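You operate a simulated robot arm through the tools that you are given. There is no shell and no other tool. Be economical: measure what you need, move in short steps, check, and stop when the job is done.

You run a simulated two-armed robot. Do the job below in one go: nothing can be reset, and whatever is moved stays where it is left.

JOB
On the long counter, fold the teal towel in half and then in half again.

Only the result counts: the job must be done as asked and must still hold three seconds after the hand-in. Knocking over, shifting, dropping, spilling or breaking anything else fails it. Flat cloth is picked up by pressing the open fingertips on it (5 to 10 N) and closing them slowly along it; thin cloth reads only 2 to 8 mm in the jaws.

ROBOT AND FRAMES
Two 6-joint arms with two-finger parallel grippers on one trunk, on a base that drives. Base frame: it is fixed to the floor where the robot stands at the start and does not move with it; the origin is under the middle of the robot, x ahead of it, y to its left, z up; the surface under the hand at the start is at about z = 820. Units: mm, rad, N and s.
The left shoulder is at the start at [280, 185, 1005], the right one opposite. With the tool pointing down near the work surface each hand reaches from about 560 to 940 mm from the robot's upright axis, wherever it stands, measured 20 degrees to its own side. Places, roughly: long counter [600, 1100, 800]. Payload 1.57 kg a hand.
The tool frame of a hand sits at the grasp point between the pads (the TCP): z along the fingers, y along the line on which they close. The tips reach 30 mm beyond it. Largest opening 80 mm; finger width 17, thickness 12; the body of the gripper, 40 by 82 mm, starts 80 mm behind the TCP.
Orientation is that of the tool frame in the base frame, as a unit quaternion [x, y, z, w]. With the fingers straight down and closing along the base's y, the tool's x points along the base's -x, its y along +y and its z along -z.

CONTROLS
- The arms move only by the tool arm_command. It takes "left_rows", "right_rows" or both (then of equal length, played together; a hand with none holds still); each is a list of rows, each an object (a shift or turn left out is 0, a gripper value left out holds the last) with "slide": the shift along the tool's x, y, z in mm, a list of three; "angular": the turn, a rotation vector about the tool's x, y, z in rad, a list of three; "gripper": the gripper command, from -1 (shut) to 1 (fully open), values between in proportion. In form: [{"slide": [x, y, z], "angular": [ax, ay, az], "gripper": gripper}, ...]. A call has 1 to 20 rows; each row shifts and turns the commanded pose from where the row before left it, along the tool's axes as they then stand. A row lasts 0.2 s, in which the tool goes at most 50 mm and 0.15 rad; a call with a longer step from one row to the next is refused whole, and so is a gripper value outside its range. A pose out of reach is approached as far as the arm can. The call stops where the force on the tool passes 40 N (or 10 N more than at its start, if that is more) or the arm is blocked; 0.2 s more then pass. The fingers move at their own pace (about 153 mm/s each) and stop on an object; they squeeze with about 36 N. The grip force told is the motor's: it shows also when the fingers shut on nothing. Time passes only in rows, and 0.2 s behind the last, so rows that do not move let the fingers close. The reply holds the time, the measured pose of the TCP, the force on the tool along the base axes, the opening and the grip force, in the units named above and with some noise, with the torque about the TCP (base axes, N m) and any sound that the robot's microphone picked up.
- Cameras (640 x 400 px; columns grow to the right, rows downward): "scene" is now at [228, 24.7, 1432.3]; the picture's right is [0.32, -0.95, 0.00], its down [-0.80, -0.27, -0.53] and it looks along [0.50, 0.17, -0.85] (base axes); focal length 290 px, centre (320, 200). "left" rides on the left gripper at [72, 7, -122] in its tool frame; the picture's right is [-0.09, 1.00, 0.00], its down [-0.84, -0.08, -0.54] and it looks along [-0.54, -0.05, 0.84] (tool axes); focal length 238 px, centre (320, 200). "right" rides on the right gripper at [72, -7, -122] in its tool frame; the picture's right is [0.09, 1.00, 0.00], its down [-0.84, 0.08, -0.54] and it looks along [-0.54, 0.05, 0.84] (tool axes); focal length 238 px, centre (320, 200). There is no depth. A picture from a camera that has moved, and an enlarged one, comes with that camera's place and axes in the base frame and with its lens.
- get_image(camera): a new picture of that camera. It takes no simulated time.
- raise_lower(by): slides the trunk up (or, below 0, down) by that many mm; the arms and the scene camera ride with it, the base frame stays. It gives what a move gives, with no picture.
- base_move(legs): drives the robot by 1 to 6 legs, each [ahead, turn to the left] in mm and rad, along the robot's own axes; the way and the turn of a leg run together, so that a leg with both is an arc; at most 1500 mm and 3.142 rad a leg. The arms and the cameras ride along, it lands a little off, and it stops where it bumps. It gives what a move gives.
- pan_tilt(pan, tilt): turns the head with the scene camera to pan (to the left, within 1.501 rad either way) and tilt (down, from -0.506 to 1.204), counted from straight ahead of the robot. It gives what a move gives.
- close_up(camera, box): a new picture of the part [left, top, right, bottom] of that camera's present view, enlarged. It takes no simulated time.
- sign_off(): hands the job in; it is judged then, once.

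Go step by step. Nothing tells you exact positions but the pictures and the camera data: compare them with the known pose of the tool, close in by small moves and look again before you grip or let go. The budget is 120 turns and 92 pictures, counting those below and the enlarged ones. Unless the task says otherwise, let go and move clear before handing in, and close with one line.

The tools are called after ">>>" by a JSON object that holds its "method" and its "body". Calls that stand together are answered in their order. arm_command: Moves the arms, as the interface text tells. Its arguments: {"type":"object","properties":{"left_rows":{"type":"array"},"right_rows":{"type":"array"}},"required":[]} The other tools are called the same way: raise_lower (by) slides the trunk up or down; base_move (legs) drives the base; pan_tilt (pan, tilt) turns the head that bears the scene camera; get_image (camera) takes a picture; close_up (camera, box) takes an enlarged picture of a part of a camera's view; sign_off () hands the job in.

At the start:

```text
time: 0.0
left_position: [472.2, 385.0, 1010.0]
left_orientation: [0.001, 1.0, 0.0, 0.0]
left_force: [0.7, -0.8, -0.6]
left_moment: [0.01, 0.02, 0.04]
left_opening: 80.3
left_finger_force: 0.0
right_position: [608.5, 2.8, 991.2]
right_orientation: [0.0, 1.0, 0.0, 0.0]
right_force: [-0.3, -1.0, 0.2]
right_moment: [0.01, 0.0, -0.01]
right_opening: 80.0
right_finger_force: 0.1
trunk travel left (down, up): [-700.0, 290.0]
robot x, y, heading: [6.1, -3.8, 0.002]
head pan, tilt: [0.33, 1.011]
```

scene: 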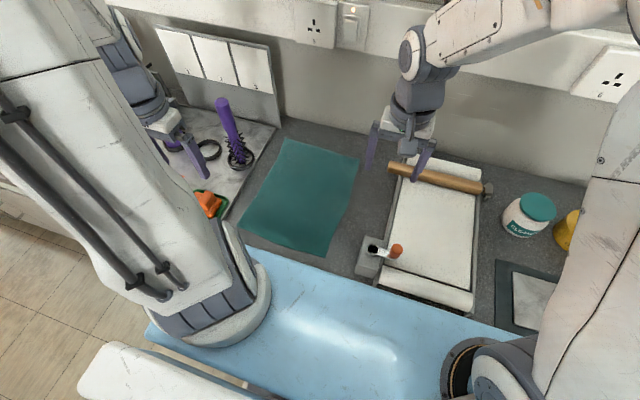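
right: 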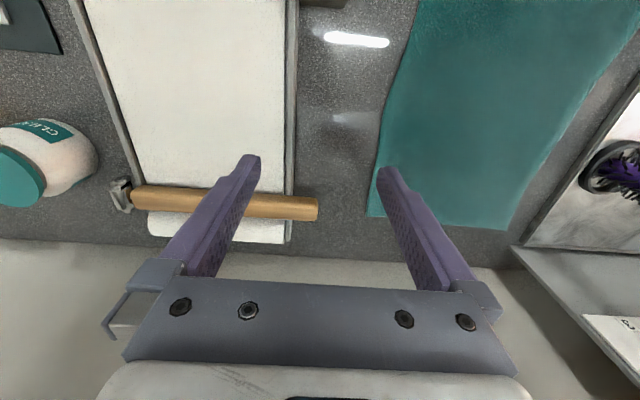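
left: 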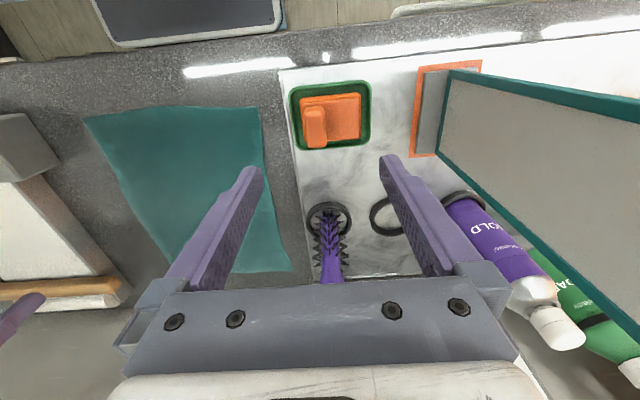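

I see a teal towel on the counter ahead at roughly x 455–753, y 90–305. The long counter is listed near y = 1100, so I'll check to the left whether this is that counter or there is another towel.

>>> {"method": "pan_tilt", "body": {"pan": 1.1, "tilt": 0.6}}

>>> {"method": "get_image", "body": {"camera": "scene"}}

```text
time: 1.1
left_position: [473.1, 385.5, 1010.0]
left_orientation: [0.0, 1.0, 0.0, 0.0]
left_force: [0.4, 0.1, -0.3]
left_moment: [-0.02, 0.01, -0.02]
left_opening: 79.9
left_finger_force: 0.1
right_position: [608.6, 3.2, 991.7]
right_orientation: [0.0, 1.0, 0.0, 0.002]
right_force: [-0.1, -0.8, -0.4]
right_moment: [-0.04, 0.0, 0.02]
right_opening: 80.1
right_finger_force: 0.1
trunk travel left (down, up): [-700.0, 290.0]
robot x, y, heading: [-1.2, -0.1, -0.004]
head pan, tilt: [1.1, 0.6]
```

```text
88 pictures are left
camera scene: at [202.9, 81.1, 1465.0], right [0.89, -0.45, 0.0], down [-0.26, -0.5, -0.82], along [0.38, 0.73, -0.57], focal length 290 px, centre (320, 200)
```

scene: 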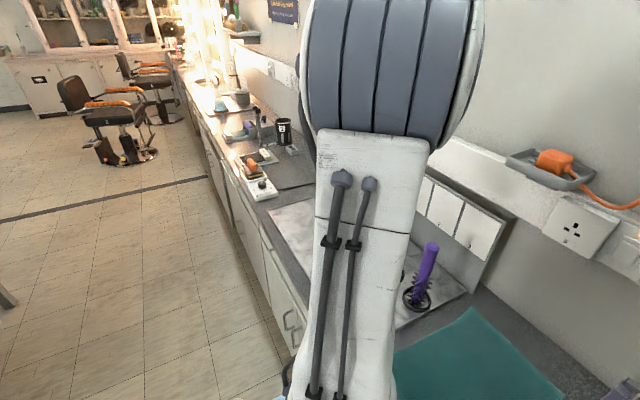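

This is a single long counter, and the teal towel in front of me lies on it. I'll back the base up 60 mm so both ends of the towel come within reach, then aim the head at it.

>>> {"method": "base_move", "body": {"legs": [[-60, 0]]}}

>>> {"method": "pan_tilt", "body": {"pan": 0.25, "tilt": 0.95}}

>>> {"method": "get_image", "body": {"camera": "scene"}}

```text
time: 2.1
left_position: [411.4, 384.9, 1011.1]
left_orientation: [0.0, 1.0, 0.0, 0.001]
left_force: [0.6, -0.6, 0.7]
left_moment: [-0.01, 0.01, 0.0]
left_opening: 80.0
left_finger_force: 0.1
right_position: [547.5, 3.4, 990.6]
right_orientation: [-0.001, 1.0, -0.001, 0.0]
right_force: [0.4, 0.1, 0.4]
right_moment: [0.0, 0.03, 0.01]
right_opening: 80.1
right_finger_force: 0.1
trunk travel left (down, up): [-700.0, 290.0]
robot x, y, heading: [-62.5, -0.1, 0.003]
head pan, tilt: [1.1, 0.6]
```

```text
time: 3.2
left_position: [410.8, 384.2, 1008.7]
left_orientation: [0.0, 1.0, 0.0, 0.0]
left_force: [0.6, -0.2, 0.0]
left_moment: [-0.03, 0.0, -0.02]
left_opening: 80.0
left_finger_force: 0.2
right_position: [546.6, 3.8, 991.9]
right_orientation: [-0.001, 1.0, 0.001, 0.0]
right_force: [0.8, 0.8, 0.3]
right_moment: [0.0, -0.01, -0.01]
right_opening: 79.9
right_finger_force: 0.0
trunk travel left (down, up): [-700.0, 290.0]
robot x, y, heading: [-64.3, -3.8, -0.002]
head pan, tilt: [0.25, 0.949]
```

```text
87 pictures are left
camera scene: at [171.8, 20.4, 1436.7], right [0.25, -0.97, 0.0], down [-0.79, -0.2, -0.58], along [0.56, 0.14, -0.81], focal length 290 px, centre (320, 200)
```

scene: 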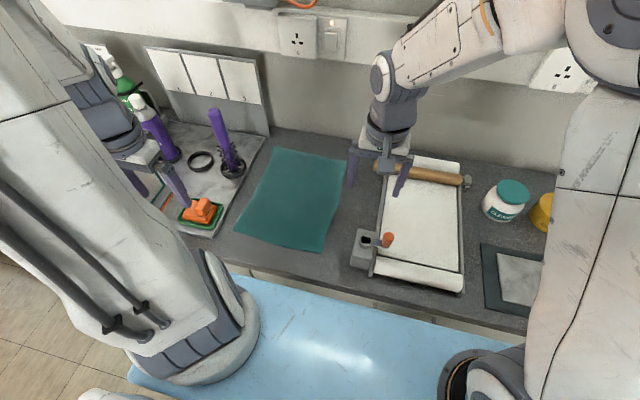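

The towel corners come out near (456, 308), (455, 86), (757, 86) and (754, 307). I'll move both hands above the near corners, partly open, and look.

>>> {"method": "arm_command", "body": {"left_rows": [{"slide": [-20, -33, 0], "gripper": -0.2}, {"slide": [-20, -33, 0]}, {"slide": [-17, -33, 0]}, {"slide": [0, 0, 40]}, {"slide": [0, 0, 40]}, {"slide": [0, 0, 0]}], "right_rows": [{"slide": [27, 35, 0], "gripper": -0.2}, {"slide": [26, 35, 0]}, {"slide": [26, 34, 0]}, {"slide": [0, 0, 35]}, {"slide": [0, 0, 27]}, {"slide": [0, 0, 0]}]}}

>>> {"method": "get_image", "body": {"camera": "left"}}

>>> {"method": "get_image", "body": {"camera": "right"}}

```text
time: 4.7
left_position: [467.8, 285.9, 929.1]
left_orientation: [0.0, 1.0, -0.001, 0.0]
left_force: [0.9, -1.0, 0.1]
left_moment: [-0.02, 0.0, 0.01]
left_opening: 32.1
left_finger_force: 0.0
right_position: [467.6, 108.3, 929.9]
right_orientation: [0.0, 1.0, 0.0, 0.0]
right_force: [0.6, 0.8, 0.4]
right_moment: [0.02, 0.03, 0.0]
right_opening: 32.0
right_finger_force: 0.0
trunk travel left (down, up): [-700.0, 290.0]
robot x, y, heading: [-61.3, -1.0, -0.0]
head pan, tilt: [0.25, 0.949]
```

```text
86 pictures are left
camera left: at [395.5, 293.1, 1052.2], right [0.09, 1.0, 0.0], down [0.84, -0.08, 0.54], along [0.54, -0.05, -0.84], focal length 238 px, centre (320, 200)
```

left: 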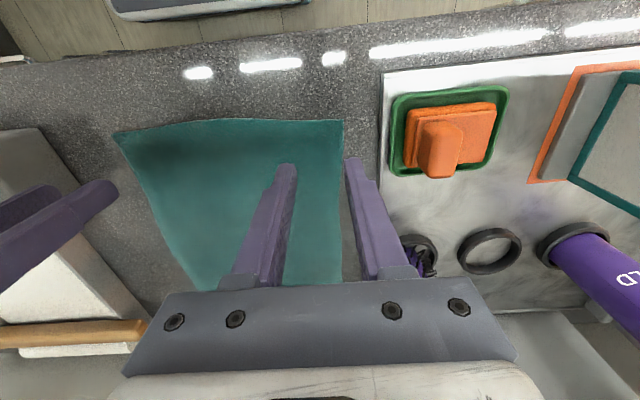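

```text
85 pictures are left
camera right: at [394.9, 101.3, 1051.0], right [-0.09, 1.0, 0.0], down [0.84, 0.08, 0.54], along [0.54, 0.05, -0.84], focal length 238 px, centre (320, 200)
```

right: 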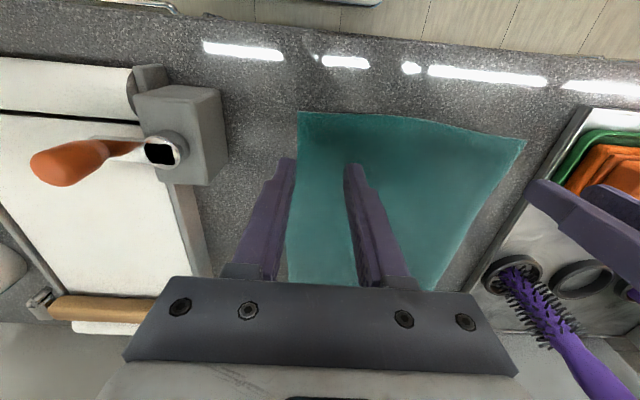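

The wrist views confirm the corners: left near (456, 310), right near (449, 86). I'll shift both hands inward about 12 mm so both fingers land on cloth, then go down to just above it.

>>> {"method": "arm_command", "body": {"left_rows": [{"slide": [0, -12, 30]}, {"slide": [0, 0, 30]}, {"slide": [0, 0, 10]}, {"slide": [0, 0, 4]}, {"slide": [0, 0, 0]}], "right_rows": [{"slide": [4, 13, 30]}, {"slide": [0, 0, 30]}, {"slide": [0, 0, 10]}, {"slide": [0, 0, 4]}, {"slide": [0, 0, 0]}]}}

>>> {"method": "get_image", "body": {"camera": "left"}}

>>> {"method": "get_image", "body": {"camera": "right"}}

```text
time: 5.8
left_position: [467.8, 273.9, 855.7]
left_orientation: [0.001, 1.0, 0.0, 0.0]
left_force: [0.3, 0.9, -0.8]
left_moment: [-0.01, -0.03, -0.01]
left_opening: 32.1
left_finger_force: 0.1
right_position: [463.1, 121.3, 854.8]
right_orientation: [0.0, 1.0, 0.0, -0.001]
right_force: [-0.6, 0.2, 0.7]
right_moment: [0.0, -0.01, 0.06]
right_opening: 32.1
right_finger_force: 0.1
trunk travel left (down, up): [-700.0, 290.0]
robot x, y, heading: [-64.5, -0.4, -0.003]
head pan, tilt: [0.25, 0.949]
```

```text
84 pictures are left
camera left: at [395.5, 280.5, 978.5], right [0.09, 1.0, 0.0], down [0.84, -0.08, 0.54], along [0.54, -0.05, -0.84], focal length 238 px, centre (320, 200)
```

left: 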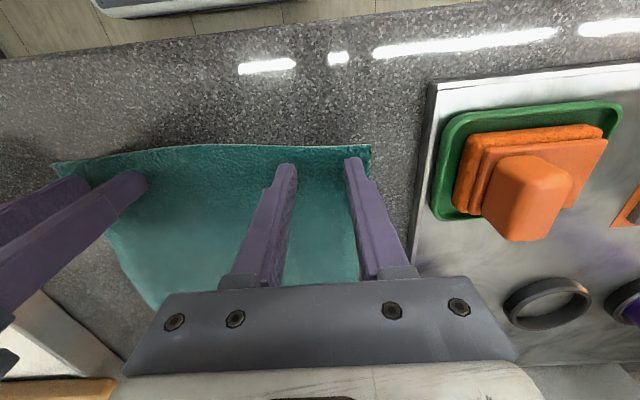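

```text
83 pictures are left
camera right: at [390.5, 113.4, 976.9], right [-0.09, 1.0, 0.0], down [0.84, 0.08, 0.54], along [0.54, 0.05, -0.84], focal length 238 px, centre (320, 200)
```

right: 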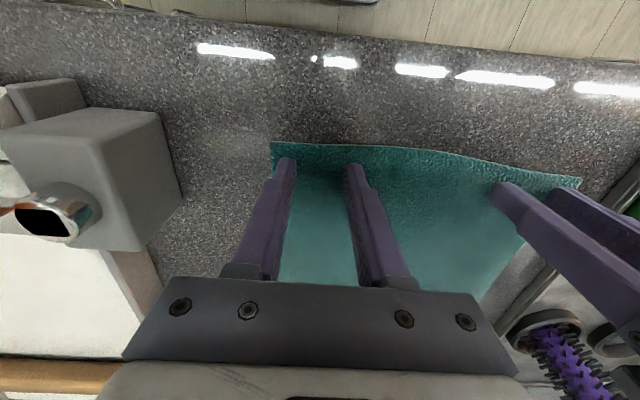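

Both fingertip pairs sit a few millimetres above the cloth, just inside the corners. I'll press down in small steps.

>>> {"method": "arm_command", "body": {"left_rows": [{"slide": [2, 0, 2]}, {"slide": [0, 0, 2]}, {"slide": [0, 0, 1]}, {"slide": [0, 0, 0]}], "right_rows": [{"slide": [2, 0, 2]}, {"slide": [0, 0, 2]}, {"slide": [0, 0, 1]}, {"slide": [0, 0, 0]}]}}

```text
time: 6.8
left_position: [465.7, 273.3, 852.6]
left_orientation: [0.0, 1.0, 0.001, 0.002]
left_force: [1.6, 1.4, 27.0]
left_moment: [-0.03, -0.01, 0.0]
left_opening: 31.9
left_finger_force: 0.1
right_position: [462.8, 121.6, 854.0]
right_orientation: [0.0, 1.0, 0.001, 0.002]
right_force: [6.9, -5.1, 34.3]
right_moment: [-0.41, -0.15, 0.05]
right_opening: 32.2
right_finger_force: 0.3
trunk travel left (down, up): [-700.0, 290.0]
robot x, y, heading: [-62.7, 0.9, -0.004]
head pan, tilt: [0.25, 0.949]
```

Pressure is too high at 27 and 34 N. I'll ease off a little on both hands.

>>> {"method": "arm_command", "body": {"left_rows": [{"slide": [0, 0, -1.3]}, {"slide": [0, 0, 0]}], "right_rows": [{"slide": [0, 0, -1.7]}, {"slide": [0, 0, 0]}]}}

```text
time: 7.5
left_position: [465.3, 274.7, 853.2]
left_orientation: [0.0, 1.0, 0.0, 0.001]
left_force: [4.8, 0.7, 20.0]
left_moment: [-0.02, -0.12, 0.04]
left_opening: 32.0
left_finger_force: 0.1
right_position: [462.0, 121.1, 852.0]
right_orientation: [-0.001, 1.0, 0.001, 0.001]
right_force: [7.2, 0.2, 27.1]
right_moment: [-0.17, -0.19, 0.03]
right_opening: 31.8
right_finger_force: 0.1
trunk travel left (down, up): [-700.0, 290.0]
robot x, y, heading: [-57.8, -4.5, -0.005]
head pan, tilt: [0.25, 0.949]
```

>>> {"method": "arm_command", "body": {"left_rows": [{"slide": [0, 0, -2]}, {"slide": [0, 0, 0]}], "right_rows": [{"slide": [0, 0, -3.2]}, {"slide": [0, 0, 0]}]}}

```text
time: 8.1
left_position: [464.3, 273.4, 852.9]
left_orientation: [-0.001, 1.0, 0.0, -0.001]
left_force: [0.7, -0.7, 5.1]
left_moment: [-0.02, -0.03, 0.04]
left_opening: 32.1
left_finger_force: 0.0
right_position: [460.3, 119.5, 855.6]
right_orientation: [-0.001, 1.0, -0.002, -0.001]
right_force: [-1.0, 1.6, 4.8]
right_moment: [0.05, 0.01, 0.01]
right_opening: 31.8
right_finger_force: 0.1
trunk travel left (down, up): [-700.0, 290.0]
robot x, y, heading: [-61.7, 1.7, 0.003]
head pan, tilt: [0.25, 0.949]
```

Forces are now about 5 N each. I'll press a hair more and close slowly.

>>> {"method": "arm_command", "body": {"left_rows": [{"slide": [0, 0, 0.5], "gripper": -0.28}, {"gripper": -0.36}, {"gripper": -0.44}, {"gripper": -0.52}, {"gripper": -0.6}, {"gripper": -0.68}, {"gripper": -0.76}, {"gripper": -0.84}, {"gripper": -0.92}, {"gripper": -1}, {"gripper": -1}, {"gripper": -1}], "right_rows": [{"slide": [0, 0, 0.6], "gripper": -0.28}, {"gripper": -0.36}, {"gripper": -0.44}, {"gripper": -0.52}, {"gripper": -0.6}, {"gripper": -0.68}, {"gripper": -0.76}, {"gripper": -0.84}, {"gripper": -0.92}, {"gripper": -1}, {"gripper": -1}, {"gripper": -1}]}}

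>>> {"method": "get_image", "body": {"camera": "left"}}

>>> {"method": "get_image", "body": {"camera": "right"}}

```text
time: 10.7
left_position: [466.4, 274.6, 853.4]
left_orientation: [0.0, 1.0, 0.0, 0.0]
left_force: [0.1, 1.3, 4.6]
left_moment: [-0.02, -0.01, -0.01]
left_opening: 3.5
left_finger_force: 23.9
right_position: [463.1, 119.8, 853.5]
right_orientation: [-0.001, 1.0, 0.0, -0.001]
right_force: [-0.5, 0.2, 2.0]
right_moment: [-0.01, -0.01, 0.04]
right_opening: 0.3
right_finger_force: 21.0
trunk travel left (down, up): [-700.0, 290.0]
robot x, y, heading: [-63.7, -1.1, -0.002]
head pan, tilt: [0.25, 0.949]
```

```text
82 pictures are left
camera left: at [393.6, 280.5, 976.2], right [0.09, 1.0, 0.0], down [0.84, -0.08, 0.54], along [0.54, -0.05, -0.84], focal length 238 px, centre (320, 200)
```

left: 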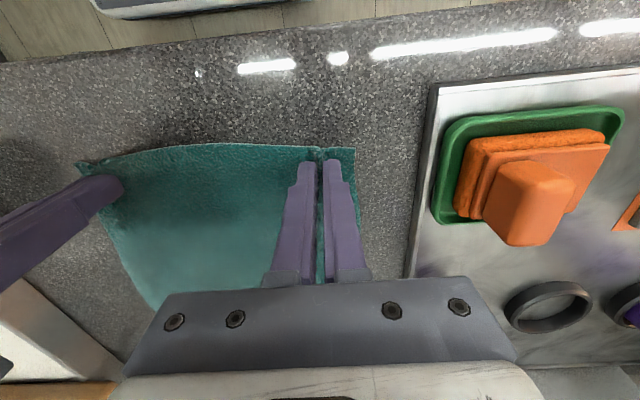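

```text
81 pictures are left
camera right: at [388.9, 113.2, 976.6], right [-0.09, 1.0, 0.0], down [0.84, 0.08, 0.54], along [0.54, 0.05, -0.84], focal length 238 px, centre (320, 200)
```

right: 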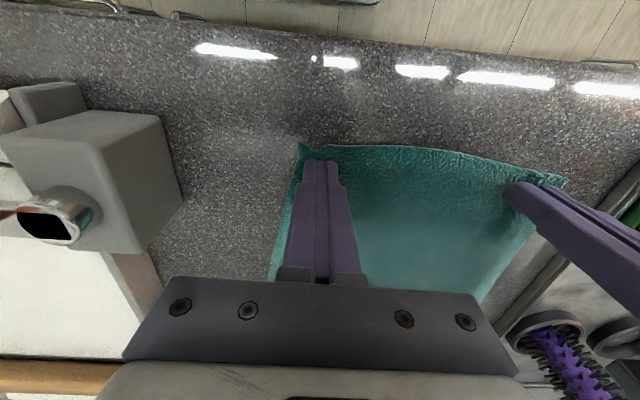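

The left hand has cloth at 3.5 mm, but the right missed at 0.3 mm. I'll reopen the right hand just above the cloth and try again.

>>> {"method": "arm_command", "body": {"right_rows": [{"slide": [0, 0, -8]}, {"gripper": -0.2}, {"slide": [0, 7, 0]}, {"slide": [0, 0, 5]}, {"slide": [0, 0, 0]}]}}

>>> {"method": "get_image", "body": {"camera": "right"}}

```text
time: 11.8
left_position: [465.8, 273.0, 853.0]
left_orientation: [0.0, 1.0, 0.001, 0.0]
left_force: [0.2, 0.1, 4.9]
left_moment: [0.02, 0.0, 0.0]
left_opening: 3.5
left_finger_force: 24.5
right_position: [461.8, 128.3, 857.0]
right_orientation: [-0.001, 1.0, 0.0, 0.0]
right_force: [0.7, -0.3, 0.9]
right_moment: [-0.01, -0.04, -0.02]
right_opening: 32.0
right_finger_force: 0.0
trunk travel left (down, up): [-700.0, 290.0]
robot x, y, heading: [-58.9, 2.1, -0.002]
head pan, tilt: [0.25, 0.949]
```

```text
80 pictures are left
camera right: at [388.8, 120.2, 979.4], right [-0.09, 1.0, 0.0], down [0.84, 0.08, 0.54], along [0.54, 0.05, -0.84], focal length 238 px, centre (320, 200)
```

right: 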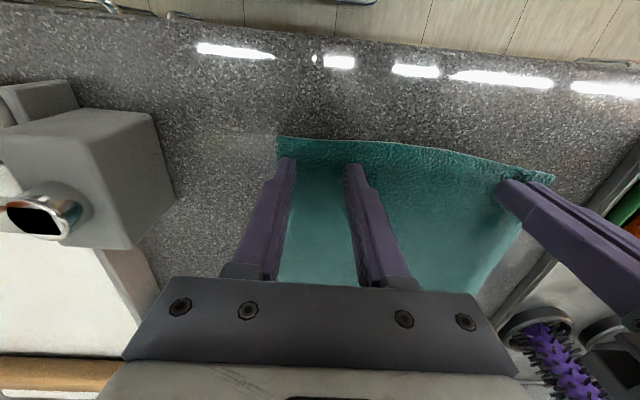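

>>> {"method": "arm_command", "body": {"right_rows": [{"slide": [6, 0, 2]}, {"slide": [0, 0, 1.5]}, {"slide": [0, 0, 0]}]}}

```text
time: 12.7
left_position: [466.9, 273.9, 853.6]
left_orientation: [0.0, 1.0, 0.0, 0.0]
left_force: [1.1, -0.1, 4.5]
left_moment: [-0.01, -0.02, 0.01]
left_opening: 3.5
left_finger_force: 24.6
right_position: [456.7, 127.6, 855.2]
right_orientation: [0.0, 1.0, 0.0, 0.0]
right_force: [0.5, -0.1, 2.8]
right_moment: [-0.01, -0.03, 0.01]
right_opening: 32.1
right_finger_force: 0.2
trunk travel left (down, up): [-700.0, 290.0]
robot x, y, heading: [-66.0, -0.6, 0.003]
head pan, tilt: [0.25, 0.949]
```

The right hand now presses with 2.8 N. I'll add about 1.2 mm to reach roughly 8 N.

>>> {"method": "arm_command", "body": {"right_rows": [{"slide": [0, 0, 1.2]}, {"slide": [0, 0, 0]}]}}

```text
time: 13.2
left_position: [467.1, 273.8, 853.5]
left_orientation: [0.001, 1.0, 0.0, -0.001]
left_force: [0.5, 0.1, 4.2]
left_moment: [0.01, -0.05, 0.0]
left_opening: 3.9
left_finger_force: 24.2
right_position: [456.1, 128.0, 853.4]
right_orientation: [0.0, 1.0, 0.0, 0.0]
right_force: [0.6, -0.9, 9.8]
right_moment: [-0.06, 0.05, 0.01]
right_opening: 31.9
right_finger_force: 0.1
trunk travel left (down, up): [-700.0, 290.0]
robot x, y, heading: [-60.3, 2.1, -0.001]
head pan, tilt: [0.25, 0.949]
```

>>> {"method": "arm_command", "body": {"right_rows": [{"gripper": -0.28}, {"gripper": -0.36}, {"gripper": -0.44}, {"gripper": -0.52}, {"gripper": -0.6}, {"gripper": -0.68}, {"gripper": -0.76}, {"gripper": -0.84}, {"gripper": -0.92}, {"gripper": -1}, {"gripper": -1}, {"gripper": -1}]}}

>>> {"method": "get_image", "body": {"camera": "right"}}

```text
time: 15.8
left_position: [466.4, 273.4, 853.8]
left_orientation: [-0.001, 1.0, 0.0, -0.001]
left_force: [-0.2, -3.2, 4.1]
left_moment: [-0.08, -0.02, 0.02]
left_opening: 3.7
left_finger_force: 24.6
right_position: [456.2, 127.9, 854.3]
right_orientation: [0.001, 1.0, 0.0, 0.0]
right_force: [0.7, 3.8, 10.8]
right_moment: [0.15, 0.01, -0.05]
right_opening: 3.8
right_finger_force: 24.2
trunk travel left (down, up): [-700.0, 290.0]
robot x, y, heading: [-61.8, -1.9, -0.004]
head pan, tilt: [0.25, 0.949]
```

```text
79 pictures are left
camera right: at [383.0, 120.6, 974.9], right [-0.09, 1.0, 0.0], down [0.84, 0.08, 0.54], along [0.54, 0.05, -0.84], focal length 238 px, centre (320, 200)
```

right: 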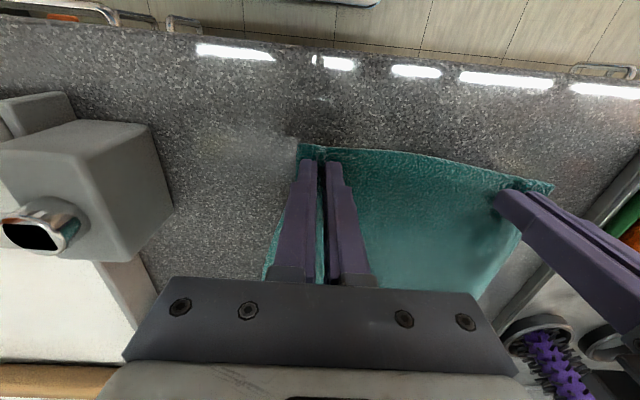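

Both corners are held at 3.5–3.8 mm. I'll carry the near edge up the first half of an arc and look.

>>> {"method": "arm_command", "body": {"left_rows": [{"slide": [-2.7, 0, -24.4]}, {"slide": [-7.9, 0, -23.4]}, {"slide": [-12.9, 0, -21.6]}, {"slide": [-17.4, 0, -18.9]}, {"slide": [-21.1, 0, -15.5]}, {"slide": [-24.1, 0, -11.5]}, {"slide": [-26.2, 0, -7.1]}, {"slide": [-27.2, 0, -2.4]}], "right_rows": [{"slide": [-2.8, 0, -24.4]}, {"slide": [-8.2, 0, -23.4]}, {"slide": [-13.4, 0, -21.6]}, {"slide": [-18, 0, -18.9]}, {"slide": [-21.9, 0, -15.5]}, {"slide": [-25, 0, -11.5]}, {"slide": [-27.1, 0, -7.1]}, {"slide": [-28.2, 0, -2.4]}]}}

>>> {"method": "get_image", "body": {"camera": "scene"}}

```text
time: 17.6
left_position: [604.3, 273.4, 979.4]
left_orientation: [0.0, 1.0, 0.0, 0.0]
left_force: [-0.7, -3.8, 0.8]
left_moment: [-0.11, -0.01, -0.01]
left_opening: 3.7
left_finger_force: 25.0
right_position: [600.8, 129.3, 977.8]
right_orientation: [0.0, 1.0, 0.0, 0.0]
right_force: [-0.8, 4.8, -0.1]
right_moment: [0.11, 0.02, 0.02]
right_opening: 4.1
right_finger_force: 25.3
trunk travel left (down, up): [-700.0, 290.0]
robot x, y, heading: [-59.2, 0.0, 0.002]
head pan, tilt: [0.25, 0.949]
```

```text
78 pictures are left
camera scene: at [171.4, 20.3, 1436.7], right [0.25, -0.97, 0.0], down [-0.79, -0.2, -0.58], along [0.56, 0.14, -0.81], focal length 290 px, centre (320, 200)
```

scene: 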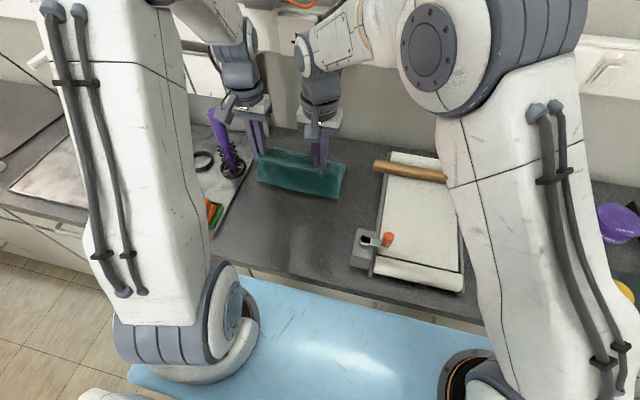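

The towel hangs evenly with its crease near x = 613. I'll continue the arc to the far edge, stopping slightly above it.

>>> {"method": "arm_command", "body": {"left_rows": [{"slide": [-27.2, 0, 2.4]}, {"slide": [-26.2, 0, 7.1]}, {"slide": [-24.1, 0, 11.5]}, {"slide": [-21.1, 0, 15.5]}, {"slide": [-17.4, 0, 18.9]}, {"slide": [-12.9, 0, 21.6]}, {"slide": [-7.9, 0, 23.4]}, {"slide": [-2.7, 0, 12]}, {"slide": [0, 0, 0]}], "right_rows": [{"slide": [-28.2, -1, 2.4]}, {"slide": [-27.1, -1, 7.1]}, {"slide": [-25, -1, 11.5]}, {"slide": [-21.9, -1, 15.5]}, {"slide": [-18, 0, 18.9]}, {"slide": [-13.4, 0, 21.6]}, {"slide": [-8.2, 0, 23.4]}, {"slide": [-2.8, 0, 12]}, {"slide": [0, 0, 0]}]}}

>>> {"method": "get_image", "body": {"camera": "scene"}}

>>> {"method": "get_image", "body": {"camera": "left"}}

>>> {"method": "get_image", "body": {"camera": "right"}}

```text
time: 19.6
left_position: [744.4, 274.4, 865.4]
left_orientation: [0.0, 1.0, 0.0, 0.0]
left_force: [0.5, -11.2, 0.1]
left_moment: [-0.34, 0.01, 0.05]
left_opening: 4.0
left_finger_force: 25.1
right_position: [747.0, 124.0, 864.7]
right_orientation: [0.0, 1.0, 0.0, -0.001]
right_force: [-0.6, 11.6, 0.7]
right_moment: [0.39, 0.05, 0.02]
right_opening: 4.1
right_finger_force: 24.7
trunk travel left (down, up): [-700.0, 290.0]
robot x, y, heading: [-64.0, -1.2, 0.008]
head pan, tilt: [0.25, 0.949]
```

```text
77 pictures are left
camera scene: at [171.9, 20.3, 1436.6], right [0.25, -0.97, 0.0], down [-0.79, -0.2, -0.58], along [0.56, 0.14, -0.81], focal length 290 px, centre (320, 200)
```

scene: 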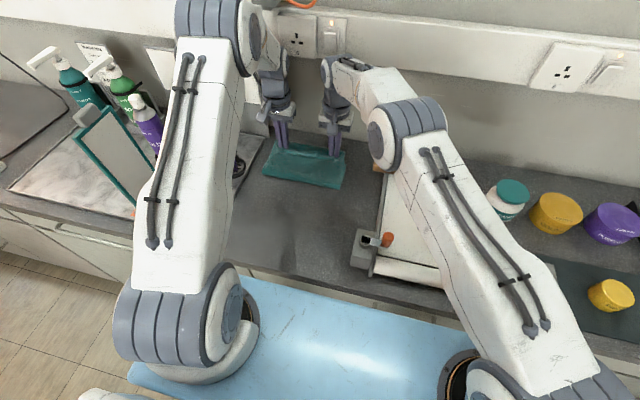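

```text
76 pictures are left
camera left: at [671.9, 280.6, 988.3], right [0.09, 1.0, 0.0], down [0.84, -0.08, 0.54], along [0.54, -0.05, -0.84], focal length 238 px, centre (320, 200)
```

left: 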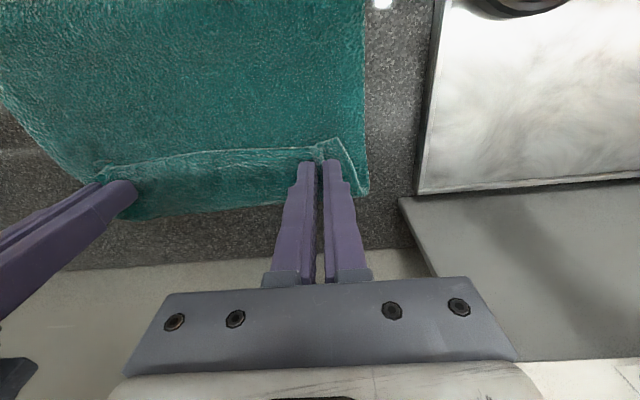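

```text
75 pictures are left
camera right: at [673.2, 116.3, 986.9], right [-0.09, 1.0, 0.0], down [0.84, 0.08, 0.54], along [0.54, 0.05, -0.84], focal length 238 px, centre (320, 200)
```

right: 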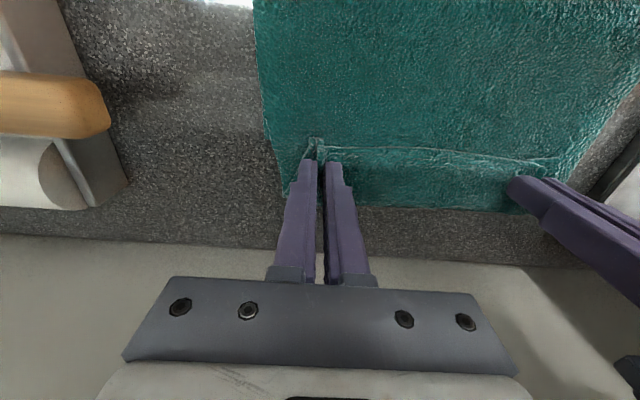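

The edge is over the far side, but a small tail of it points back toward me. I'll zoom in before letting go.

>>> {"method": "close_up", "body": {"camera": "scene", "box": [240, 110, 380, 200]}}

>>> {"method": "close_up", "body": {"camera": "left", "box": [60, 60, 460, 310]}}

```text
4.44 times, centred on (310, 155) of scene
camera zoom: at [171.9, 20.3, 1436.6], right [0.25, -0.97, 0.0], down [-0.79, -0.2, -0.58], along [0.56, 0.14, -0.81], focal length 1289 px, centre (364, 400)
```

zoom: 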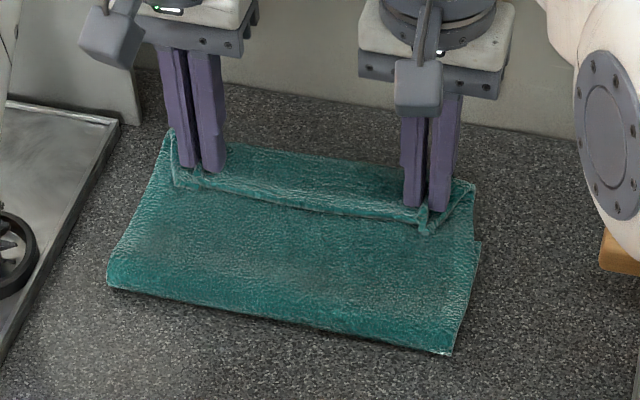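

```text
1.60 times, centred on (260, 185) of left
camera zoom: at [671.9, 280.6, 988.3], right [0.09, 1.0, 0.0], down [0.84, -0.08, 0.54], along [0.54, -0.05, -0.84], focal length 381 px, centre (416, 224)
```

zoom: 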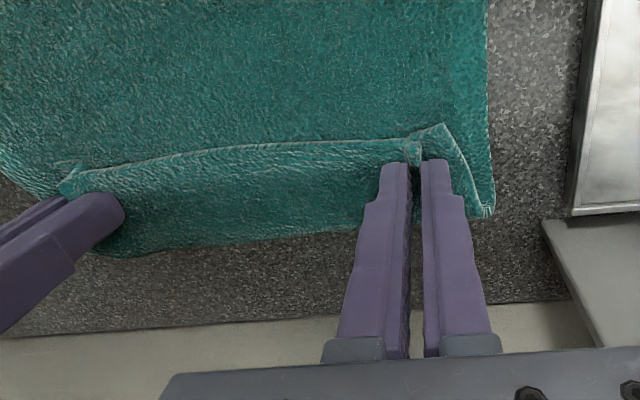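

The hem is curled because the arc left slack. I'll reverse to the top of the arc, a little higher, and lay it again more tautly.

>>> {"method": "arm_command", "body": {"left_rows": [{"slide": [0, 0, -20]}, {"slide": [6, 0, -25]}, {"slide": [14, 0, -23]}, {"slide": [18, 0, -20]}, {"slide": [22, 0, -17]}, {"slide": [25, 0, -14]}, {"slide": [25, 0, -10]}, {"slide": [20, 0, -6]}, {"slide": [0, 0, 0]}], "right_rows": [{"slide": [0, 0, -20]}, {"slide": [6, 0, -25]}, {"slide": [14, 0, -23]}, {"slide": [18, 0, -20]}, {"slide": [22, 0, -17]}, {"slide": [25, 0, -14]}, {"slide": [25, 0, -10]}, {"slide": [22, 0, -6]}, {"slide": [0, 0, 0]}]}}

>>> {"method": "close_up", "body": {"camera": "scene", "box": [220, 110, 380, 210]}}

>>> {"method": "get_image", "body": {"camera": "left"}}

```text
time: 21.6
left_position: [615.3, 273.5, 1002.0]
left_orientation: [0.0, 1.0, 0.0, 0.0]
left_force: [0.3, -12.1, -0.5]
left_moment: [-0.39, 0.01, -0.01]
left_opening: 4.0
left_finger_force: 23.7
right_position: [612.7, 125.1, 999.9]
right_orientation: [0.0, 1.0, 0.0, 0.0]
right_force: [-0.9, 11.8, 1.2]
right_moment: [0.41, -0.01, 0.02]
right_opening: 3.7
right_finger_force: 24.6
trunk travel left (down, up): [-700.0, 290.0]
robot x, y, heading: [-61.7, -2.9, 0.001]
head pan, tilt: [0.25, 0.949]
```

```text
4.00 times, centred on (300, 160) of scene
camera zoom: at [171.5, 20.2, 1436.7], right [0.25, -0.97, 0.0], down [-0.79, -0.2, -0.58], along [0.56, 0.14, -0.81], focal length 1160 px, centre (400, 360)
```

zoom: 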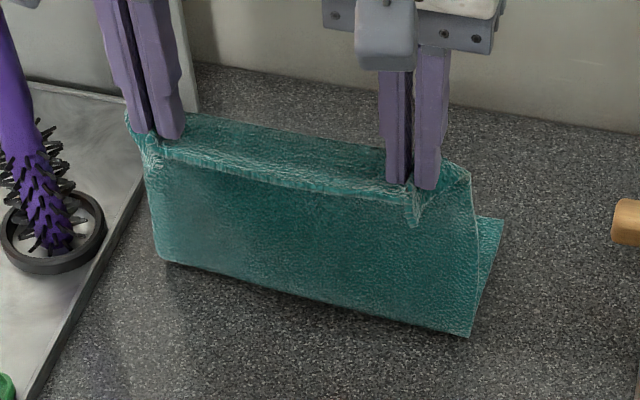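

```text
71 pictures are left
camera left: at [542.2, 280.7, 1123.6], right [0.09, 1.0, 0.0], down [0.84, -0.08, 0.54], along [0.54, -0.05, -0.84], focal length 238 px, centre (320, 200)
```

left: 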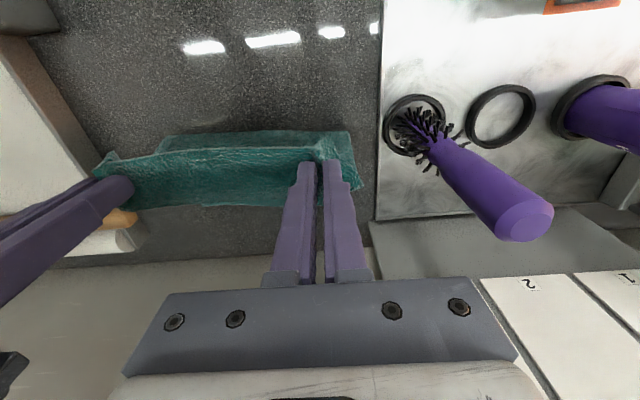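

My grip was too deep: the wide band between the pads stays level and makes a big hem. I'll lay the edge back where it came from, release, and regrip only the last few millimetres.

>>> {"method": "arm_command", "body": {"left_rows": [{"slide": [28.9, 0, 2.6]}, {"slide": [27.8, 0, 7.8]}, {"slide": [25.6, 0, 12.7]}, {"slide": [22.4, 0, 17.2]}, {"slide": [18.4, 0, 20.9]}, {"slide": [13.7, 0, 23.9]}, {"slide": [8.4, 0, 25.9]}, {"slide": [2.8, 0, 27]}, {"slide": [0, 0, 3]}, {"slide": [0, 0, 0], "gripper": -0.2}, {"slide": [0, 0, 0]}, {"slide": [0, 0, -20]}, {"slide": [30, 0, -30]}, {"slide": [30, 0, -20]}], "right_rows": [{"slide": [30.6, 0, 2.6]}, {"slide": [29.5, 0, 7.8]}, {"slide": [27.1, 0, 12.7]}, {"slide": [23.8, 0, 17.2]}, {"slide": [19.5, 0, 20.9]}, {"slide": [14.5, 0, 23.9]}, {"slide": [8.9, 0, 25.9]}, {"slide": [3, 0, 27]}, {"slide": [0, 0, 2]}, {"slide": [0, 0, 0], "gripper": -0.2}, {"slide": [0, 0, 0]}, {"slide": [0, 0, -20]}, {"slide": [30, 0, -30]}, {"slide": [30, 0, -20]}]}}

>>> {"method": "close_up", "body": {"camera": "scene", "box": [200, 110, 400, 280]}}

>>> {"method": "get_image", "body": {"camera": "left"}}

>>> {"method": "get_image", "body": {"camera": "right"}}

```text
time: 24.6
left_position: [437.7, 287.4, 937.6]
left_orientation: [0.001, 1.0, 0.0, -0.001]
left_force: [0.3, 0.1, 0.5]
left_moment: [0.02, 0.05, 0.02]
left_opening: 32.0
left_finger_force: 0.1
left hand out of reach, approached as far as the arm can: row 13, 14
right_position: [397.6, 122.9, 930.1]
right_orientation: [0.0, 1.0, 0.0, 0.0]
right_force: [-0.1, -0.6, 0.0]
right_moment: [-0.01, 0.05, -0.03]
right_opening: 32.2
right_finger_force: 0.1
trunk travel left (down, up): [-700.0, 290.0]
robot x, y, heading: [-66.1, -1.2, 0.003]
head pan, tilt: [0.25, 0.949]
```

```text
2.35 times, centred on (300, 195) of scene
camera zoom: at [172.3, 20.2, 1436.6], right [0.25, -0.97, 0.0], down [-0.79, -0.2, -0.58], along [0.56, 0.14, -0.81], focal length 682 px, centre (367, 212)
```

zoom: 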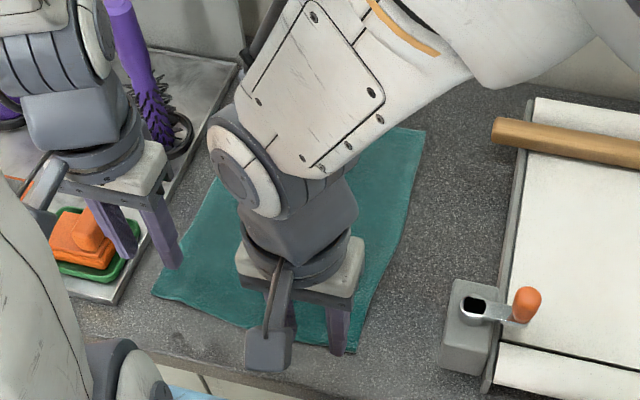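

```text
69 pictures are left
camera left: at [365.4, 293.9, 1059.7], right [0.09, 1.0, 0.0], down [0.84, -0.08, 0.54], along [0.54, -0.05, -0.84], focal length 238 px, centre (320, 200)
```

left: 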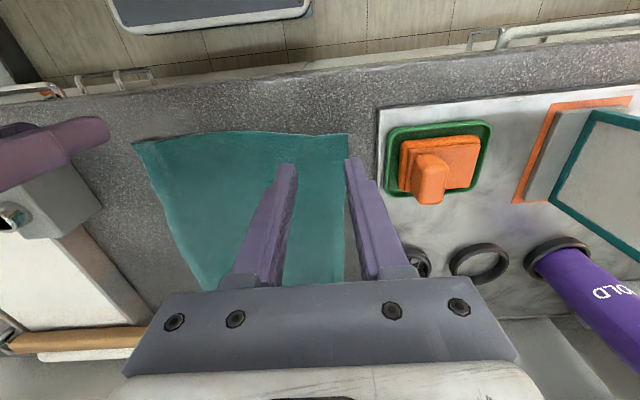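

```text
68 pictures are left
camera right: at [323.8, 115.2, 1052.3], right [-0.09, 1.0, 0.0], down [0.84, 0.08, 0.54], along [0.54, 0.05, -0.84], focal length 238 px, centre (320, 200)
```

right: 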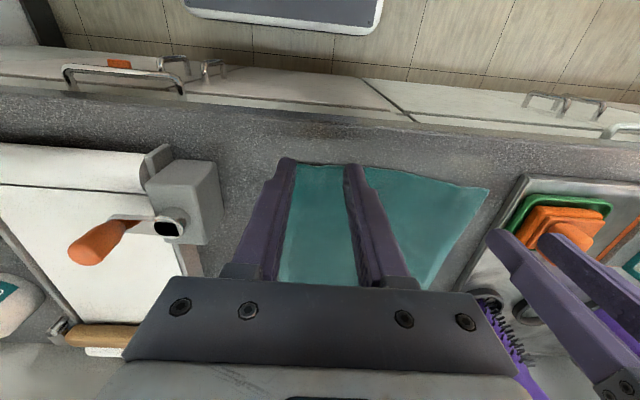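

The towel is flat again, with its near edge at about x = 428–440. The left hand is at its inner reach limit, so I'll back up another 25 mm and regrip just at the edge.

>>> {"method": "base_move", "body": {"legs": [[-25, 0]]}}

>>> {"method": "get_image", "body": {"camera": "scene"}}

```text
time: 25.5
left_position: [411.9, 287.4, 936.7]
left_orientation: [-0.001, 1.0, 0.0, -0.001]
left_force: [0.5, 0.1, 0.4]
left_moment: [-0.03, 0.02, -0.02]
left_opening: 32.3
left_finger_force: 0.2
right_position: [372.0, 123.1, 930.0]
right_orientation: [0.0, 1.0, 0.0, 0.0]
right_force: [0.1, -1.2, 0.0]
right_moment: [0.01, -0.02, -0.01]
right_opening: 32.2
right_finger_force: 0.0
trunk travel left (down, up): [-700.0, 290.0]
robot x, y, heading: [-87.5, -0.4, -0.004]
head pan, tilt: [0.25, 0.949]
```

```text
67 pictures are left
camera scene: at [147.1, 20.4, 1436.6], right [0.25, -0.97, 0.0], down [-0.79, -0.2, -0.58], along [0.56, 0.14, -0.81], focal length 290 px, centre (320, 200)
```

scene: 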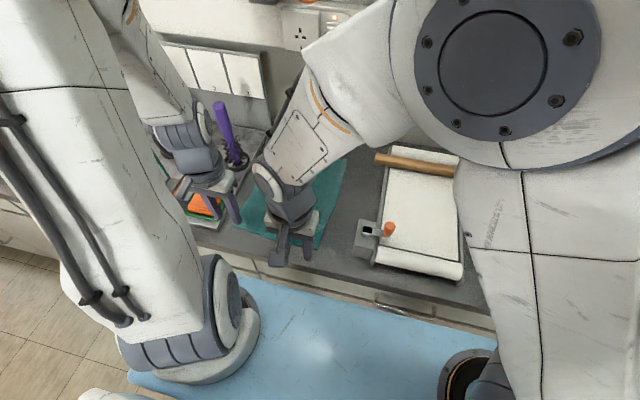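

>>> {"method": "arm_command", "body": {"left_rows": [{"slide": [-12, -5, 0]}, {"slide": [-12, -4, 25]}, {"slide": [0, 0, 30]}, {"slide": [0, 0, 15]}, {"slide": [0, 0, 0]}], "right_rows": [{"slide": [-30, 3, 0]}, {"slide": [-25, 2, 20]}, {"slide": [0, 0, 30]}, {"slide": [0, 0, 15]}, {"slide": [0, 0, 0]}]}}

>>> {"method": "get_image", "body": {"camera": "left"}}

>>> {"method": "get_image", "body": {"camera": "right"}}

```text
time: 26.7
left_position: [435.6, 279.0, 867.3]
left_orientation: [0.001, 1.0, -0.001, -0.002]
left_force: [0.0, -1.1, 0.4]
left_moment: [0.0, 0.01, 0.02]
left_opening: 32.0
left_finger_force: 0.1
right_position: [427.0, 128.7, 864.2]
right_orientation: [-0.001, 1.0, 0.0, 0.0]
right_force: [-0.3, -0.8, 0.6]
right_moment: [0.01, -0.02, -0.05]
right_opening: 31.8
right_finger_force: 0.1
trunk travel left (down, up): [-700.0, 290.0]
robot x, y, heading: [-86.9, -0.6, -0.003]
head pan, tilt: [0.25, 0.949]
```

```text
66 pictures are left
camera left: at [364.4, 284.9, 989.1], right [0.09, 1.0, 0.0], down [0.84, -0.08, 0.54], along [0.54, -0.05, -0.84], focal length 238 px, centre (320, 200)
```

left: 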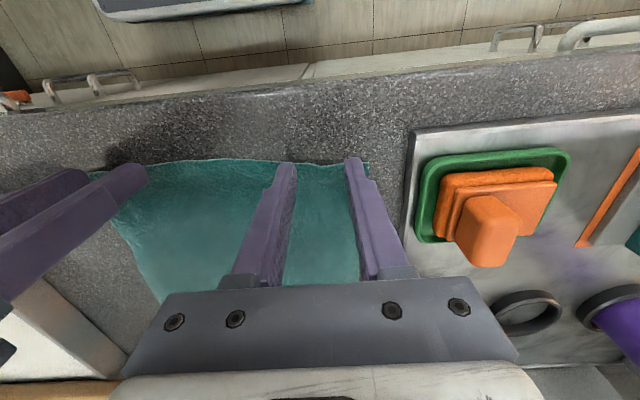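

```text
65 pictures are left
camera right: at [354.1, 120.6, 986.8], right [-0.09, 1.0, 0.0], down [0.84, 0.08, 0.54], along [0.54, 0.05, -0.84], focal length 238 px, centre (320, 200)
```

right: 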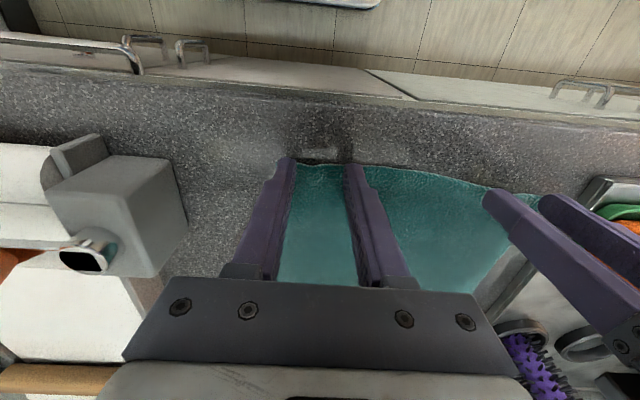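

The left fingers need 4 mm more onto the cloth, and the right should shift 4 mm inward. I'll do that and come down to contact.

>>> {"method": "arm_command", "body": {"left_rows": [{"slide": [-4.5, 0, 8]}, {"slide": [0, 0, 4]}, {"slide": [0, 0, 0]}], "right_rows": [{"slide": [-1.5, 4, 6]}, {"slide": [0, 0, 3]}, {"slide": [0, 0, 0]}]}}

```text
time: 27.5
left_position: [440.3, 279.2, 855.3]
left_orientation: [0.0, 1.0, 0.0, 0.0]
left_force: [-0.9, 0.8, 1.5]
left_moment: [-0.03, -0.02, 0.0]
left_opening: 31.9
left_finger_force: 0.0
right_position: [427.8, 132.0, 856.3]
right_orientation: [0.0, 1.0, 0.0, 0.0]
right_force: [-0.4, -0.4, 0.4]
right_moment: [0.0, -0.05, 0.03]
right_opening: 31.9
right_finger_force: 0.1
trunk travel left (down, up): [-700.0, 290.0]
robot x, y, heading: [-85.9, 0.8, 0.002]
head pan, tilt: [0.25, 0.949]
```

>>> {"method": "arm_command", "body": {"left_rows": [{"slide": [0, 0, 1.5]}, {"slide": [0, 0, 0]}], "right_rows": [{"slide": [0, 0, 2.5]}, {"slide": [0, 0, 0]}]}}

```text
time: 28.1
left_position: [440.6, 277.9, 852.0]
left_orientation: [-0.001, 1.0, 0.0, 0.001]
left_force: [0.2, -0.2, 6.0]
left_moment: [-0.05, -0.03, -0.02]
left_opening: 31.9
left_finger_force: 0.0
right_position: [428.2, 131.6, 854.9]
right_orientation: [0.0, 1.0, 0.0, 0.0]
right_force: [0.2, -0.3, 2.3]
right_moment: [0.0, 0.0, 0.01]
right_opening: 31.8
right_finger_force: 0.0
trunk travel left (down, up): [-700.0, 290.0]
robot x, y, heading: [-83.1, -2.8, -0.0]
head pan, tilt: [0.25, 0.949]
```

Left reads 6 N and right 2.3 N. I'll add a little on each and close slowly.

>>> {"method": "arm_command", "body": {"left_rows": [{"slide": [0, 0, 0.4]}, {"gripper": -0.28}, {"gripper": -0.36}, {"gripper": -0.44}, {"gripper": -0.52}, {"gripper": -0.6}, {"gripper": -0.68}, {"gripper": -0.76}, {"gripper": -0.84}, {"gripper": -0.92}, {"gripper": -1}, {"gripper": -1}, {"gripper": -1}], "right_rows": [{"slide": [0, 0, 1.2]}, {"gripper": -0.28}, {"gripper": -0.36}, {"gripper": -0.44}, {"gripper": -0.52}, {"gripper": -0.6}, {"gripper": -0.68}, {"gripper": -0.76}, {"gripper": -0.84}, {"gripper": -0.92}, {"gripper": -1}, {"gripper": -1}, {"gripper": -1}]}}

>>> {"method": "get_image", "body": {"camera": "left"}}

>>> {"method": "get_image", "body": {"camera": "right"}}

```text
time: 30.9
left_position: [440.6, 278.1, 853.8]
left_orientation: [-0.001, 1.0, -0.001, 0.0]
left_force: [0.7, -15.5, 10.6]
left_moment: [-0.54, -0.05, 0.02]
left_opening: 3.9
left_finger_force: 25.2
right_position: [428.5, 133.1, 853.1]
right_orientation: [0.001, 1.0, 0.001, 0.0]
right_force: [1.4, 17.7, 6.2]
right_moment: [0.52, -0.08, 0.14]
right_opening: 3.5
right_finger_force: 24.0
trunk travel left (down, up): [-700.0, 290.0]
robot x, y, heading: [-84.0, 1.7, -0.002]
head pan, tilt: [0.25, 0.949]
```

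```text
64 pictures are left
camera left: at [367.9, 284.6, 975.6], right [0.09, 1.0, 0.0], down [0.84, -0.08, 0.54], along [0.54, -0.05, -0.84], focal length 238 px, centre (320, 200)
```

left: 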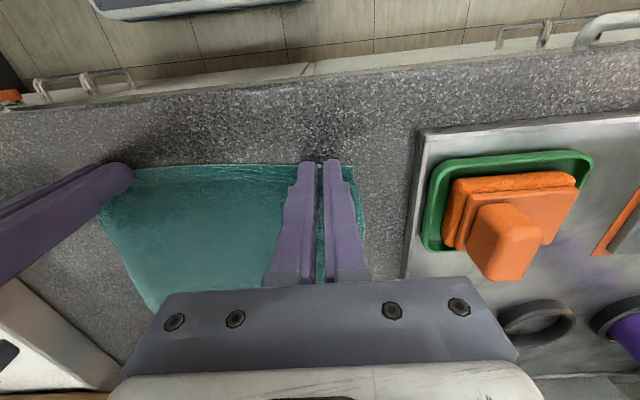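

```text
63 pictures are left
camera right: at [355.2, 125.2, 974.8], right [-0.09, 1.0, 0.0], down [0.84, 0.08, 0.54], along [0.54, 0.05, -0.84], focal length 238 px, centre (320, 200)
```

right: 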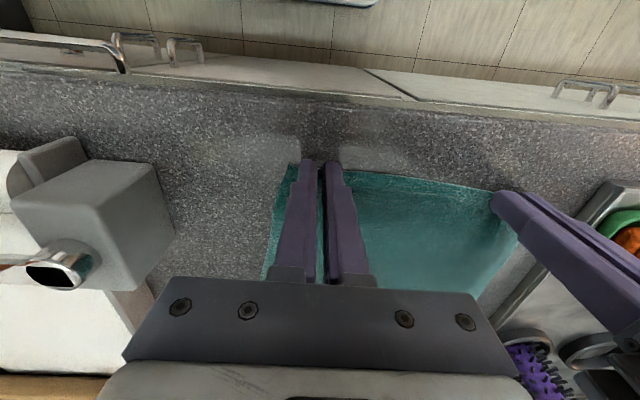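

Both pairs hold only the last few millimetres of the edge, and the cloth is taut between them. I'll lift through the first half of a tauter arc, easing the hands 3 mm together.

>>> {"method": "arm_command", "body": {"left_rows": [{"slide": [-2.8, -1, -26.9]}, {"slide": [-8.4, -1, -25.9]}, {"slide": [-13.6, -1, -23.9]}, {"slide": [-18.3, 0, -20.9]}, {"slide": [-22.3, 0, -17.2]}, {"slide": [-25.4, 0, -12.8]}, {"slide": [-27.6, 0, -7.9]}, {"slide": [-28.7, 0, -2.6]}], "right_rows": [{"slide": [-2.9, 1, -26.9]}, {"slide": [-8.6, 1, -25.9]}, {"slide": [-14, 1, -23.9]}, {"slide": [-18.9, 0, -20.9]}, {"slide": [-23, 0, -17.2]}, {"slide": [-26.3, 0, -12.8]}, {"slide": [-28.5, 0, -7.9]}, {"slide": [-29.7, 0, -2.6]}]}}

>>> {"method": "close_up", "body": {"camera": "scene", "box": [200, 100, 400, 225]}}

```text
time: 32.7
left_position: [586.4, 275.5, 991.5]
left_orientation: [0.0, 1.0, -0.001, 0.0]
left_force: [-0.1, -6.7, 0.3]
left_moment: [-0.21, -0.04, 0.03]
left_opening: 3.4
left_finger_force: 24.6
right_position: [579.0, 135.9, 991.1]
right_orientation: [-0.001, 1.0, 0.0, 0.0]
right_force: [0.2, 8.2, -0.2]
right_moment: [0.22, 0.0, 0.06]
right_opening: 3.5
right_finger_force: 24.0
trunk travel left (down, up): [-700.0, 290.0]
robot x, y, heading: [-86.2, -4.1, -0.001]
head pan, tilt: [0.25, 0.949]
```

```text
3.20 times, centred on (300, 162) of scene
camera zoom: at [146.3, 20.3, 1436.7], right [0.25, -0.97, 0.0], down [-0.79, -0.2, -0.58], along [0.56, 0.14, -0.81], focal length 928 px, centre (384, 320)
```

zoom: 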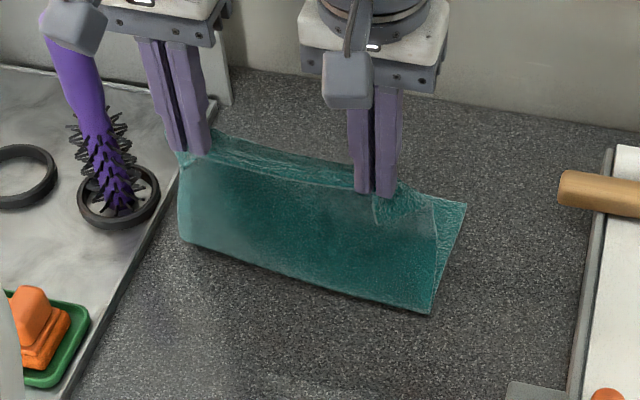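

The lifted part hangs with only a small band at the top. I'll carry it over to the far edge.

>>> {"method": "arm_command", "body": {"left_rows": [{"slide": [-28.7, 0, -2]}, {"slide": [-27.6, 0, 4]}, {"slide": [-25.4, 0, 10]}, {"slide": [-22.3, 0, 17.2]}, {"slide": [-18.3, 0, 20.9]}, {"slide": [-13.6, 0, 25.9]}, {"slide": [-8.4, 0, 25.9]}, {"slide": [-2.8, 0, 22]}, {"slide": [0, 0, 0]}], "right_rows": [{"slide": [-28.3, 0, -2]}, {"slide": [-27.2, 0, 4]}, {"slide": [-25, 0, 10]}, {"slide": [-22, 0, 17.2]}, {"slide": [-18, 0, 20.9]}, {"slide": [-13.4, 0, 25.9]}, {"slide": [-8.3, 0, 25.9]}, {"slide": [-2.8, 0, 22]}, {"slide": [0, 0, 0]}]}}

>>> {"method": "close_up", "body": {"camera": "scene", "box": [220, 110, 380, 210]}}

>>> {"method": "get_image", "body": {"camera": "left"}}

>>> {"method": "get_image", "body": {"camera": "right"}}

```text
time: 34.7
left_position: [734.8, 274.1, 866.4]
left_orientation: [-0.001, 1.0, 0.001, -0.001]
left_force: [0.6, -5.8, -1.1]
left_moment: [-0.18, 0.03, -0.01]
left_opening: 3.6
left_finger_force: 24.6
right_position: [724.4, 134.4, 866.7]
right_orientation: [0.0, 1.0, 0.0, 0.0]
right_force: [0.5, 5.6, 0.3]
right_moment: [0.18, -0.02, 0.05]
right_opening: 3.3
right_finger_force: 24.1
trunk travel left (down, up): [-700.0, 290.0]
robot x, y, heading: [-86.7, 1.4, 0.004]
head pan, tilt: [0.25, 0.949]
```

```text
4.00 times, centred on (300, 160) of scene
camera zoom: at [146.9, 20.4, 1436.6], right [0.25, -0.97, 0.0], down [-0.79, -0.2, -0.58], along [0.56, 0.14, -0.81], focal length 1160 px, centre (400, 360)
```

zoom: 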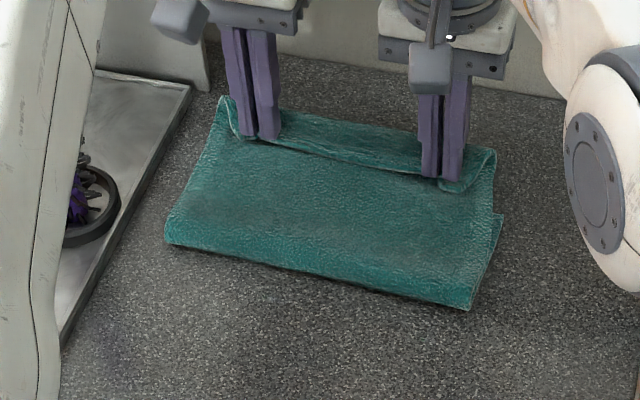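

```text
60 pictures are left
camera left: at [662.5, 281.6, 988.9], right [0.09, 1.0, 0.0], down [0.84, -0.08, 0.54], along [0.54, -0.05, -0.84], focal length 238 px, centre (320, 200)
```

left: 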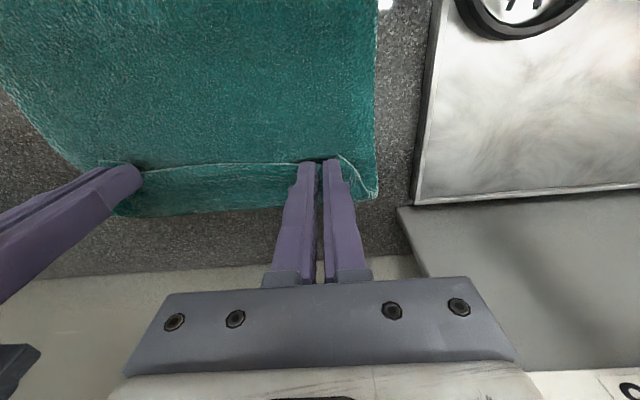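

```text
59 pictures are left
camera right: at [652.5, 128.1, 988.5], right [-0.09, 1.0, 0.0], down [0.84, 0.08, 0.54], along [0.54, 0.05, -0.84], focal length 238 px, centre (320, 200)
```

right: 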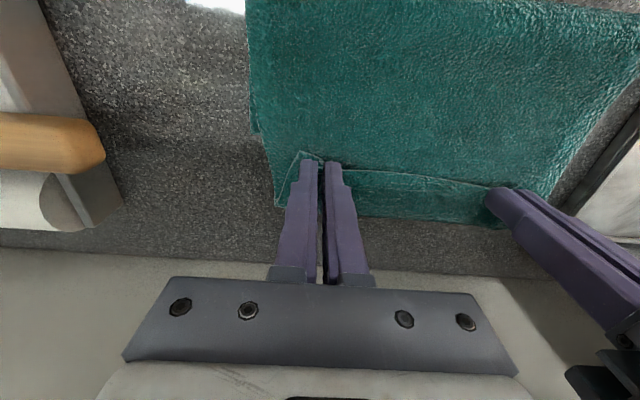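

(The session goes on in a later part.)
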